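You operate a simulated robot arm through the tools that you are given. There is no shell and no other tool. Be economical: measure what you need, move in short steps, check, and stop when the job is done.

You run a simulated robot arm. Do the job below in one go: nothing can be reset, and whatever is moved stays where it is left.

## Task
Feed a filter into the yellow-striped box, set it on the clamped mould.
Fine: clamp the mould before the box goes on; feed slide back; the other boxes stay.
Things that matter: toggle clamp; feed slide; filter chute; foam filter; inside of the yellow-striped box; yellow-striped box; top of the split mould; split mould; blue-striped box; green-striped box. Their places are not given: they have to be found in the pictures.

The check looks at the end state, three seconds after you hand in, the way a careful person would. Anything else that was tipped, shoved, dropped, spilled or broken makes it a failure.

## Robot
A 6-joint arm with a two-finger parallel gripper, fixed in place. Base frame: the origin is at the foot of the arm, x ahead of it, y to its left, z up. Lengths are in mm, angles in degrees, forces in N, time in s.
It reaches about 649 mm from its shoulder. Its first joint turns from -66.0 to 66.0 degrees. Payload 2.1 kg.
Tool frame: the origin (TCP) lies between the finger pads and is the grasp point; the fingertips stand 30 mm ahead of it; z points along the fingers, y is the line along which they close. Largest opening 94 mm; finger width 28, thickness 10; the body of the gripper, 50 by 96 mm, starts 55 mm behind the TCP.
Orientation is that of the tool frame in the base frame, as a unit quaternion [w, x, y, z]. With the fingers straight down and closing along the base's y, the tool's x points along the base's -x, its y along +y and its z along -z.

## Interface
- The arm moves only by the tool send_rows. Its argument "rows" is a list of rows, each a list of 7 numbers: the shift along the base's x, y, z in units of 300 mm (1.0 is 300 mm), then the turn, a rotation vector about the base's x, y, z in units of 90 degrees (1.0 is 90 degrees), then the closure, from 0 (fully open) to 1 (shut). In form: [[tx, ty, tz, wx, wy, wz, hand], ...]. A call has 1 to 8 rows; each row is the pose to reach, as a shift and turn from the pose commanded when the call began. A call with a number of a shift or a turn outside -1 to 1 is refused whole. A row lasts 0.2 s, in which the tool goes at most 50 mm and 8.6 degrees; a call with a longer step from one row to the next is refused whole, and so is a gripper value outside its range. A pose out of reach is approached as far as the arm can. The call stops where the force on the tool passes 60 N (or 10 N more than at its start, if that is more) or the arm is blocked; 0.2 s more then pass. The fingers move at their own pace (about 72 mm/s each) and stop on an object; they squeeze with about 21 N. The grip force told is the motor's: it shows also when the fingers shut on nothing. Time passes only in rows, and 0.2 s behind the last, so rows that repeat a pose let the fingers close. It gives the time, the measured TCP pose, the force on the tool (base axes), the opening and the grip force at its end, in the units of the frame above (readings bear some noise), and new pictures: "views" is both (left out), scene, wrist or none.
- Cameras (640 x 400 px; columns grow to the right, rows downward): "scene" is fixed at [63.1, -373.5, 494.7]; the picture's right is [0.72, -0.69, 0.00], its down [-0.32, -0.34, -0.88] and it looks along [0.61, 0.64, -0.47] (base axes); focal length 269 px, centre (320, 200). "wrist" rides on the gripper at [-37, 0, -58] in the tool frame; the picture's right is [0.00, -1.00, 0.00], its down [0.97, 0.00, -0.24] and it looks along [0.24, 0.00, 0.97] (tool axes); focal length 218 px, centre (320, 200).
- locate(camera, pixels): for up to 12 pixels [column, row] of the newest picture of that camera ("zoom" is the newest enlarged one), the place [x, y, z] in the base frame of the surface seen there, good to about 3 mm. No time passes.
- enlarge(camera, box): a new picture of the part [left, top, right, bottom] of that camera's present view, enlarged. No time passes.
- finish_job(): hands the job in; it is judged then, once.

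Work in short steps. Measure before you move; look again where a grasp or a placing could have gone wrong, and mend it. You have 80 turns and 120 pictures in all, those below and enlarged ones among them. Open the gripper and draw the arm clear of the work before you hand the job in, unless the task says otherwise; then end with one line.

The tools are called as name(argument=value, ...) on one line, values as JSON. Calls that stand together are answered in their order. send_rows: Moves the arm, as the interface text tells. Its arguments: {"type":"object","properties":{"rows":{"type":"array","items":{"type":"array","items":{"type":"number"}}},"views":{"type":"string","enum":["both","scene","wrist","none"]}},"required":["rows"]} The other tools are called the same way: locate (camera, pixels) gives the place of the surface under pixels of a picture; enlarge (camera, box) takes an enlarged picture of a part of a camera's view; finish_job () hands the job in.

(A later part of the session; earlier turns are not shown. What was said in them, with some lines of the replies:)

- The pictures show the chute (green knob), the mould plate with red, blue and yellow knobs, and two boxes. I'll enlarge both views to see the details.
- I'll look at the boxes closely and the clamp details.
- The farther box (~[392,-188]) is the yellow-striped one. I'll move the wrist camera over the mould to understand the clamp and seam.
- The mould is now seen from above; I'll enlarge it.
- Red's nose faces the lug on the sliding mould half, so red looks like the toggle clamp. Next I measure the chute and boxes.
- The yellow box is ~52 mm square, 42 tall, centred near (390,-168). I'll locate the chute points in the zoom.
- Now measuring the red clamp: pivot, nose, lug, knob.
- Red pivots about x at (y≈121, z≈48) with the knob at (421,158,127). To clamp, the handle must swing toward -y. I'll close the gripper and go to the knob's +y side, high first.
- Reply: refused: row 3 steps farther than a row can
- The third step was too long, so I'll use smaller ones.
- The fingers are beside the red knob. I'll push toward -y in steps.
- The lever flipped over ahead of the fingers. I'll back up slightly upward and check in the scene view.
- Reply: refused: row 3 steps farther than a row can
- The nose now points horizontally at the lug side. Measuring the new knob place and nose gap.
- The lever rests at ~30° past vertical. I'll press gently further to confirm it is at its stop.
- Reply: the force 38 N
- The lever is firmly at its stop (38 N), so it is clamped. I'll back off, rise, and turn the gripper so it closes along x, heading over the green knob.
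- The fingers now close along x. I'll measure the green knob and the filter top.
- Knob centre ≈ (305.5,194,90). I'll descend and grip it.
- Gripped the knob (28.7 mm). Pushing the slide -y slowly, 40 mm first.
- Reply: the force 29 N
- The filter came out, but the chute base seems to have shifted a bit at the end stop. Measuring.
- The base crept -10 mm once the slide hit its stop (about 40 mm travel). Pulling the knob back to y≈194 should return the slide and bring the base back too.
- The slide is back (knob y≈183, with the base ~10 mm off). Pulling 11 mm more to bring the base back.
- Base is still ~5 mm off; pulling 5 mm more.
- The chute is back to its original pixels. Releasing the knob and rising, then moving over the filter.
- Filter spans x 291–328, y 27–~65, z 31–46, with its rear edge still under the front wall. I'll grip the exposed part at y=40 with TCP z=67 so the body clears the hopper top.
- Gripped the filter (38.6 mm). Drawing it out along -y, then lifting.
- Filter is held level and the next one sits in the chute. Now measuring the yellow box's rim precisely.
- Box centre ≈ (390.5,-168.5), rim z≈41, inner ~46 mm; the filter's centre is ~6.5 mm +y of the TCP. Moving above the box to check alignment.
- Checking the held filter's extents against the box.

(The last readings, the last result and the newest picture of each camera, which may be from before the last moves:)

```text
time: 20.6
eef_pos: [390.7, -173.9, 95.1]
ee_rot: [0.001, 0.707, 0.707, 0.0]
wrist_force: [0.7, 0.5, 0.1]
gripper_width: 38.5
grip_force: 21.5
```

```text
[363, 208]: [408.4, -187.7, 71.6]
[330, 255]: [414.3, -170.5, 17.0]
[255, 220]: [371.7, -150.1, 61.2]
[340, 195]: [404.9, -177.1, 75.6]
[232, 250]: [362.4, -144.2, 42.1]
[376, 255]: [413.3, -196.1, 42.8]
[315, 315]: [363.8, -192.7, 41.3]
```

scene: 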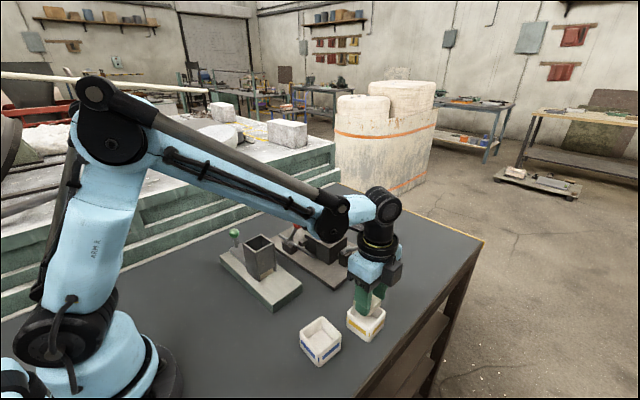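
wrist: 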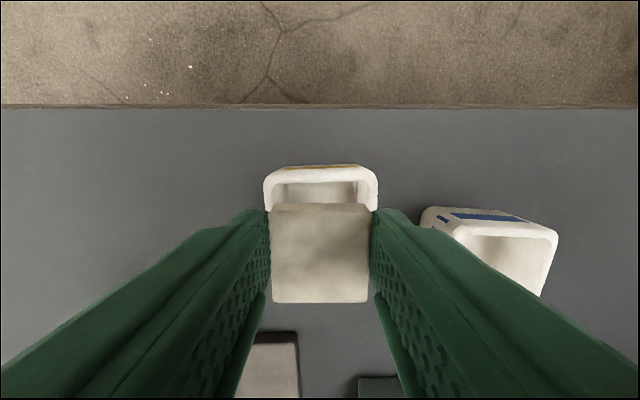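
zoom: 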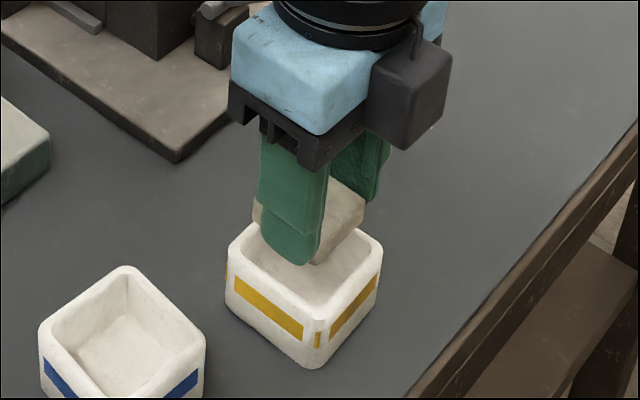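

The filter spans x 371–410 and y -188.5 to -149.5, centred on the box. Lowering until tips are just above the rim, then releasing.

send_rows(rows=[[0, 0, -0.035, 0, 0, 0, 1], [0, 0, -0.065, 0, 0, 0, 1], [0, 0, -0.065, 0, 0, 0, 1], [0, 0, -0.065, 0, 0, 0, 0.35], [0, 0, -0.065, 0, 0, 0, 0.35], [0, 0, -0.065, 0, 0, 0, 0.35], [0, 0, 0.08, 0, 0, 0, 0.35], [0, 0, 0.23, 0, 0, 0, 0.35]], views="both")

enlarge(camera="scene", box=[320, 270, 400, 350])

```text
time: 22.4
eef_pos: [390.6, -174.6, 163.6]
ee_rot: [0.001, 0.706, 0.708, 0.0]
wrist_force: [-0.7, -0.1, 0.0]
gripper_width: 60.9
grip_force: 0.1
```

scene: 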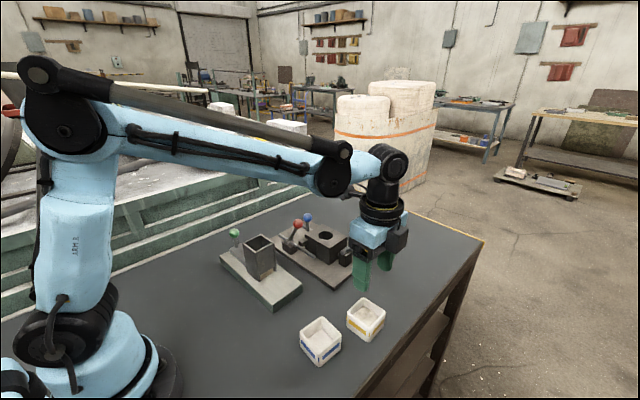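
wrist: 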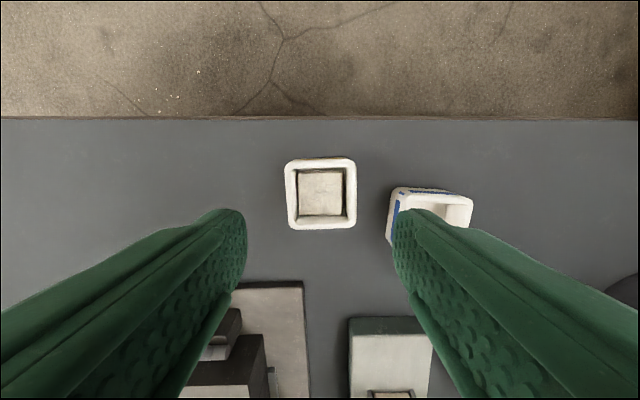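

```text
5.00 times, centred on (360, 310) of scene
```

zoom: 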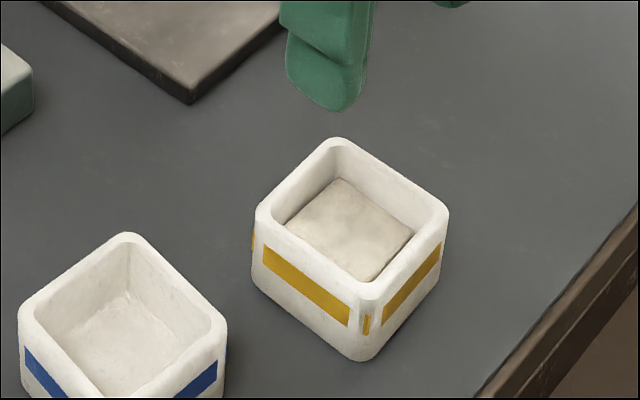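

The filter lies flat in the box. Now I open wide, centre on the box, descend, and grip it across x.

send_rows(rows=[[0, 0.02, 0, 0, 0, 0, 0], [0, 0.02, 0, 0, 0, 0, 0], [0, 0.02, -0.13, 0, 0, 0, 0], [0, 0.02, -0.26, 0, 0, 0, 0], [0, 0.02, -0.36, 0, 0, 0, 0], [0, 0.02, -0.405, 0, 0, 0, 0]], views="both")

```text
time: 23.8
eef_pos: [391.5, -168.1, 43.7]
ee_rot: [0.002, 0.706, 0.708, 0.001]
wrist_force: [-0.8, 1.1, -0.9]
gripper_width: 94.0
grip_force: 0.0
```

scene: 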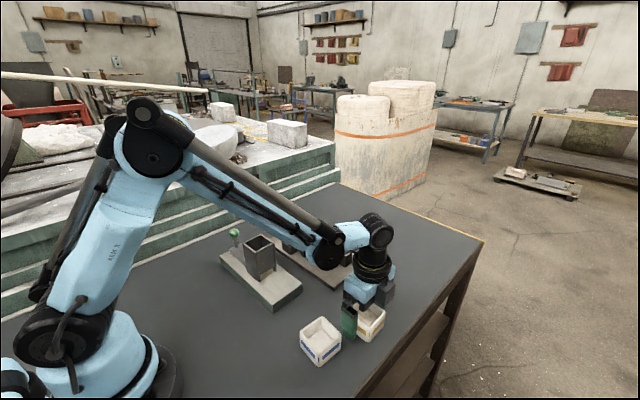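
wrist: 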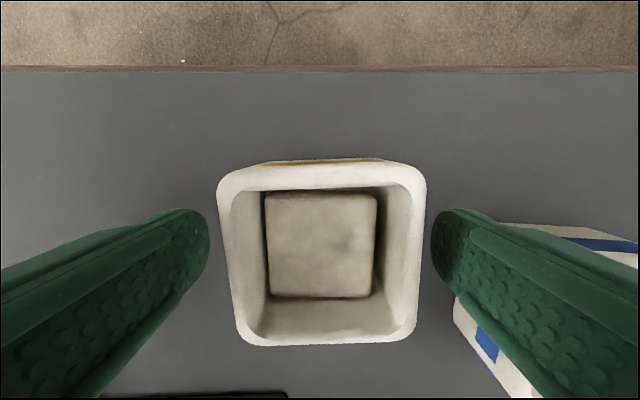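

The fingers straddle the box with the blue box clear. Closing, then lifting slightly.

send_rows(rows=[[0, 0, 0, 0, 0, 0, 1], [0, 0, 0, 0, 0, 0, 1], [0, 0, 0, 0, 0, 0, 1], [0, 0, 0.02, 0, 0, 0, 1], [0, 0, 0.1, 0, 0, 0, 1], [0, 0, 0.25, 0, 0, 0, 1], [0, 0, 0.4, 0, 0, 0, 1], [0, 0, 0.53, 0, 0, 0, 1]], views="both")

enlarge(camera="scene", box=[265, 200, 385, 280])

```text
time: 25.6
eef_pos: [391.6, -168.6, 202.5]
ee_rot: [0.001, 0.707, 0.708, 0.001]
wrist_force: [0.4, 0.2, -1.4]
gripper_width: 64.4
grip_force: 21.0
```

scene: 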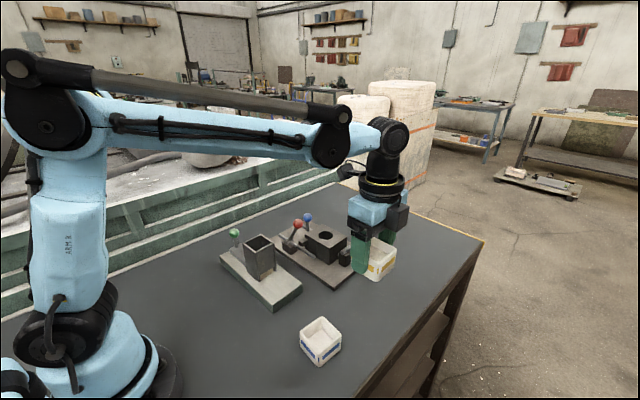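
wrist: 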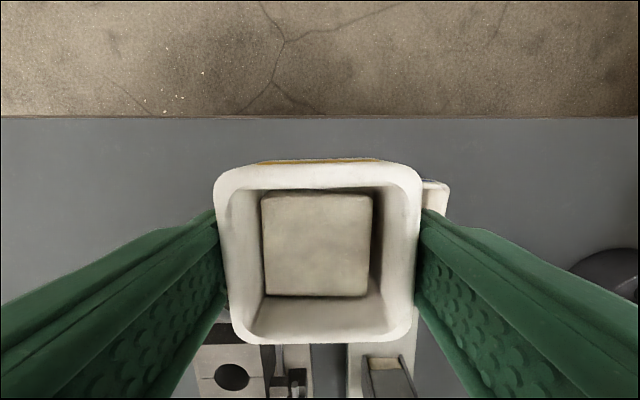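

```text
5.00 times, centred on (325, 240) of scene
```

zoom: 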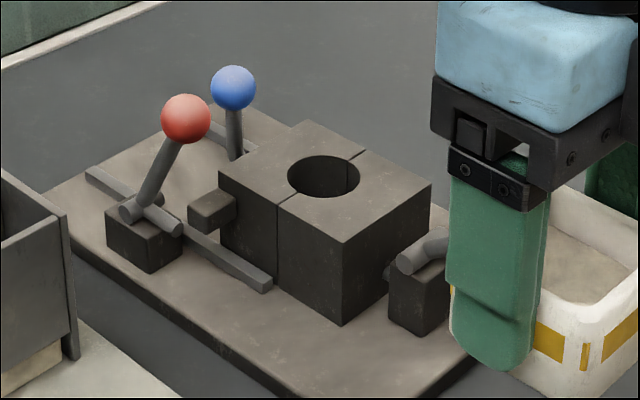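

Box held (64 mm), red lever still clamped. Measuring the mould top precisely.

locate(camera="zoom", pixels=[[221, 175], [307, 122], [428, 186], [342, 240], [290, 178], [358, 178], [324, 158], [324, 197], [277, 203], [362, 152], [186, 118], [234, 85]])

enlarge(camera="wrist", box=[200, 140, 440, 360])

```text
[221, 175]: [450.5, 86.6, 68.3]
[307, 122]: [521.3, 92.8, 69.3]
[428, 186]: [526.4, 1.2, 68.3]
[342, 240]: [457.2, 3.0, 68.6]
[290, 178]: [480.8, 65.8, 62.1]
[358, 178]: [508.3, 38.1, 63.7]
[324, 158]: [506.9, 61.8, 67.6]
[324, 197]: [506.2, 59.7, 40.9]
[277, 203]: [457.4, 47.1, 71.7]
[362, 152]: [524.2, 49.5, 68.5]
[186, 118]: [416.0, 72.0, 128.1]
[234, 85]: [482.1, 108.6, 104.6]
```

```text
1.82 times, centred on (320, 250) of wrist
```

zoom: 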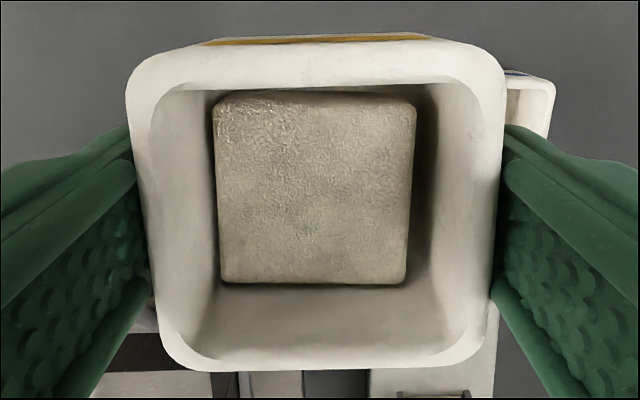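

Mould top spans x 455–525, y 1–91 (centre 490,46.5, z≈69). Carrying the box over at height.

send_rows(rows=[[0.03, 0.07, 0, 0, 0, 0, 1], [0.08, 0.18, 0, 0, 0, 0, 1], [0.14, 0.31, 0, 0, 0, 0, 1], [0.2, 0.44, 0, 0, 0, 0, 1], [0.26, 0.57, 0, 0, 0, 0, 1], [0.31, 0.68, 0, 0, 0, 0, 1], [0.328, 0.717, 0, 0, 0, 0, 1], [0.328, 0.717, 0, 0, 0, 0, 1]], views="both")

enlarge(camera="scene", box=[265, 180, 385, 280])

```text
time: 27.4
eef_pos: [489.2, 47.5, 202.3]
ee_rot: [0.001, 0.706, 0.708, 0.0]
wrist_force: [-0.5, 0.3, 0.0]
gripper_width: 64.2
grip_force: 21.0
```

scene: 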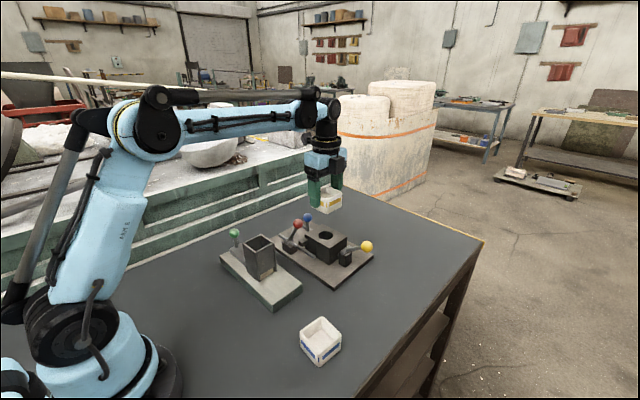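
wrist: 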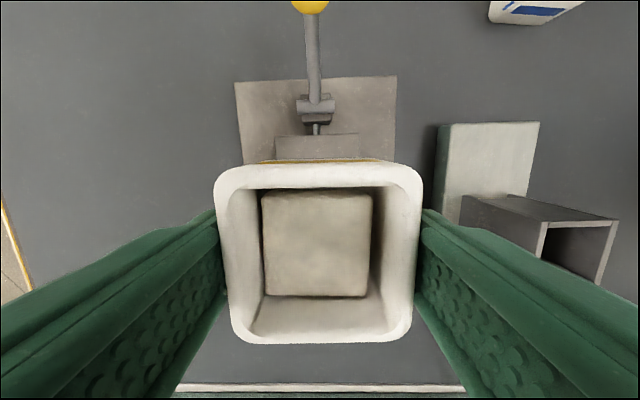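

```text
4.00 times, centred on (325, 230) of scene
```

zoom: 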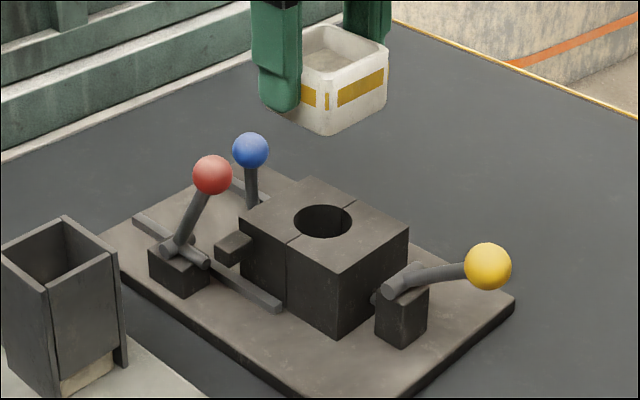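

Aligned. Lowering to just above the mould top, then slowly to contact.

send_rows(rows=[[0, 0, -0.1, 0, 0, 0, 1], [0, 0, -0.2, 0, 0, 0, 1], [0, 0, -0.265, 0, 0, 0, 1], [0, 0, -0.28, 0, 0, 0, 1]], views="scene")

enlarge(camera="scene", box=[265, 190, 385, 280])

```text
time: 28.4
eef_pos: [490.3, 45.2, 117.4]
ee_rot: [0.002, 0.707, 0.708, 0.0]
wrist_force: [-0.1, 0.1, -0.7]
gripper_width: 64.2
grip_force: 21.2
```

scene: 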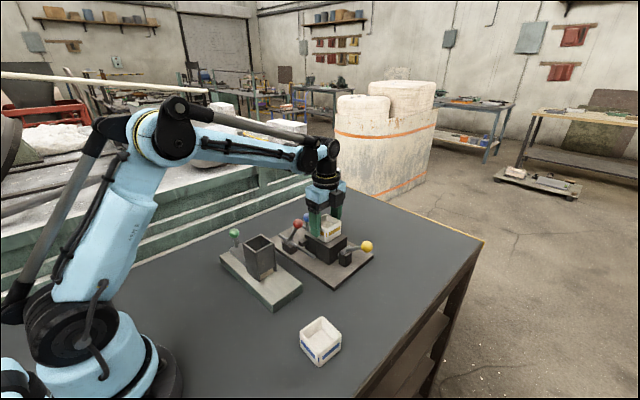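

```text
4.44 times, centred on (325, 235) of scene
```

zoom: 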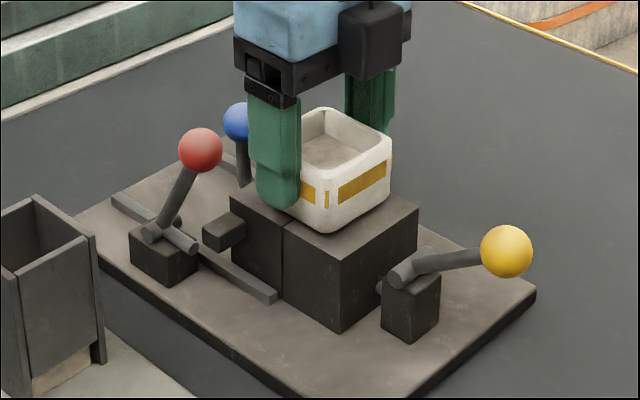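

Well centred, with a few mm to go. Lowering 1.2 mm per row, watching the force.

send_rows(rows=[[0, 0.003, -0.004, 0, 0, 0, 1], [0, 0.003, -0.008, 0, 0, 0, 1], [0, 0.003, -0.012, 0, 0, 0, 1]], views="none")

```text
time: 29.2
eef_pos: [490.2, 46.5, 113.9]
ee_rot: [0.001, 0.707, 0.707, -0.001]
wrist_force: [-0.1, 0.3, -1.8]
gripper_width: 64.2
grip_force: 20.8
```

send_rows(rows=[[0, 0, -0.003, 0, 0, 0, 1], [0, 0, -0.006, 0, 0, 0, 1], [0, 0, -0.006, 0, 0, 0, 1]], views="none")

enlarge(camera="scene", box=[300, 205, 360, 265])

```text
time: 30.0
eef_pos: [489.0, 47.7, 113.2]
ee_rot: [0.001, 0.707, 0.708, 0.0]
wrist_force: [-0.2, 0.2, 16.5]
gripper_width: 64.0
grip_force: 20.5
```

```text
6.67 times, centred on (330, 235) of scene
```

zoom: 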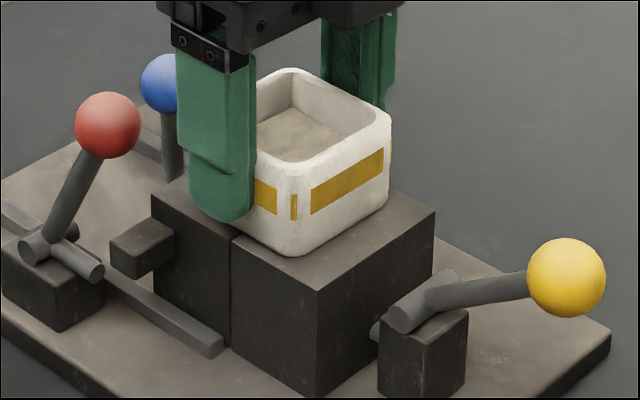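

Contact (16 N up). Opening modestly to stay clear of the red knob, then rising straight up.

send_rows(rows=[[0, 0, 0.002, 0, 0, 0, 0.19], [0, 0, 0.002, 0, 0, 0, 0.19], [0, 0, 0.03, 0, 0, 0, 0.19], [0, 0, 0.12, 0, 0, 0, 0.19], [0, 0, 0.27, 0, 0, 0, 0.19], [0, 0, 0.42, 0, 0, 0, 0.19], [-0.1, -0.05, 0.5, 0, 0, 0, 0], [-0.25, -0.1, 0.5, 0, 0, 0, 0]], views="both")

enlarge(camera="scene", box=[210, 200, 390, 315])

```text
time: 31.8
eef_pos: [415.2, 17.8, 261.6]
ee_rot: [0.001, 0.706, 0.708, -0.001]
wrist_force: [-0.2, 0.2, 0.5]
gripper_width: 94.1
grip_force: 0.2
```

scene: 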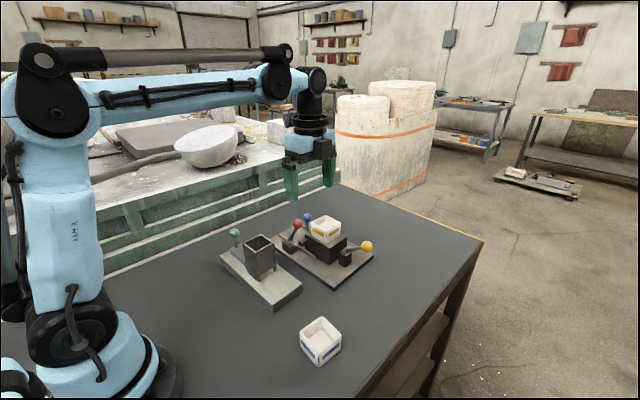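
wrist: 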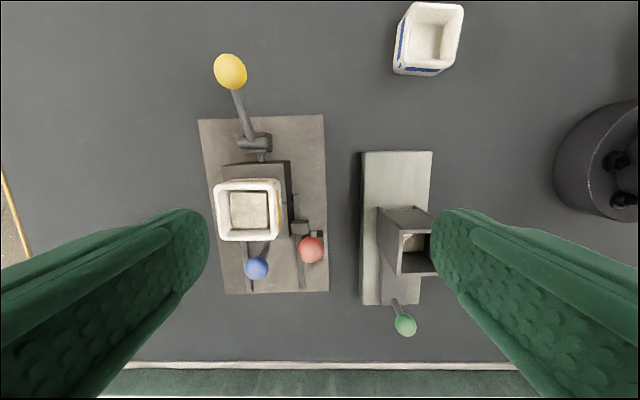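

```text
3.48 times, centred on (300, 258) of scene
```

zoom: 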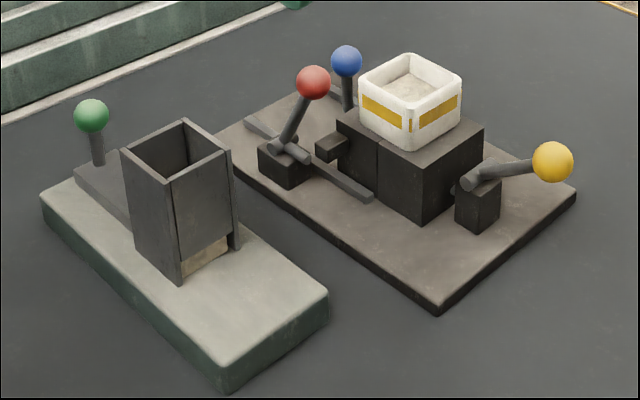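

The box with its filter sits level on the mould, and the red clamp is over. The green knob, chute and blue box are at their starting pixels, and the arm is clear. Handing in.

finish_job()

```text
The job is handed in.
```

I clamped the mould with the red lever, fed one filter into the yellow-striped box and set that box on the mould. The feed slide is back and the blue-striped box was not touched. The chute base slid about 10 mm during the feed and I pulled it back to its starting place. I never saw the green-striped box in any picture, and I judged red to be the toggle clamp from its shape and over-centre snap.
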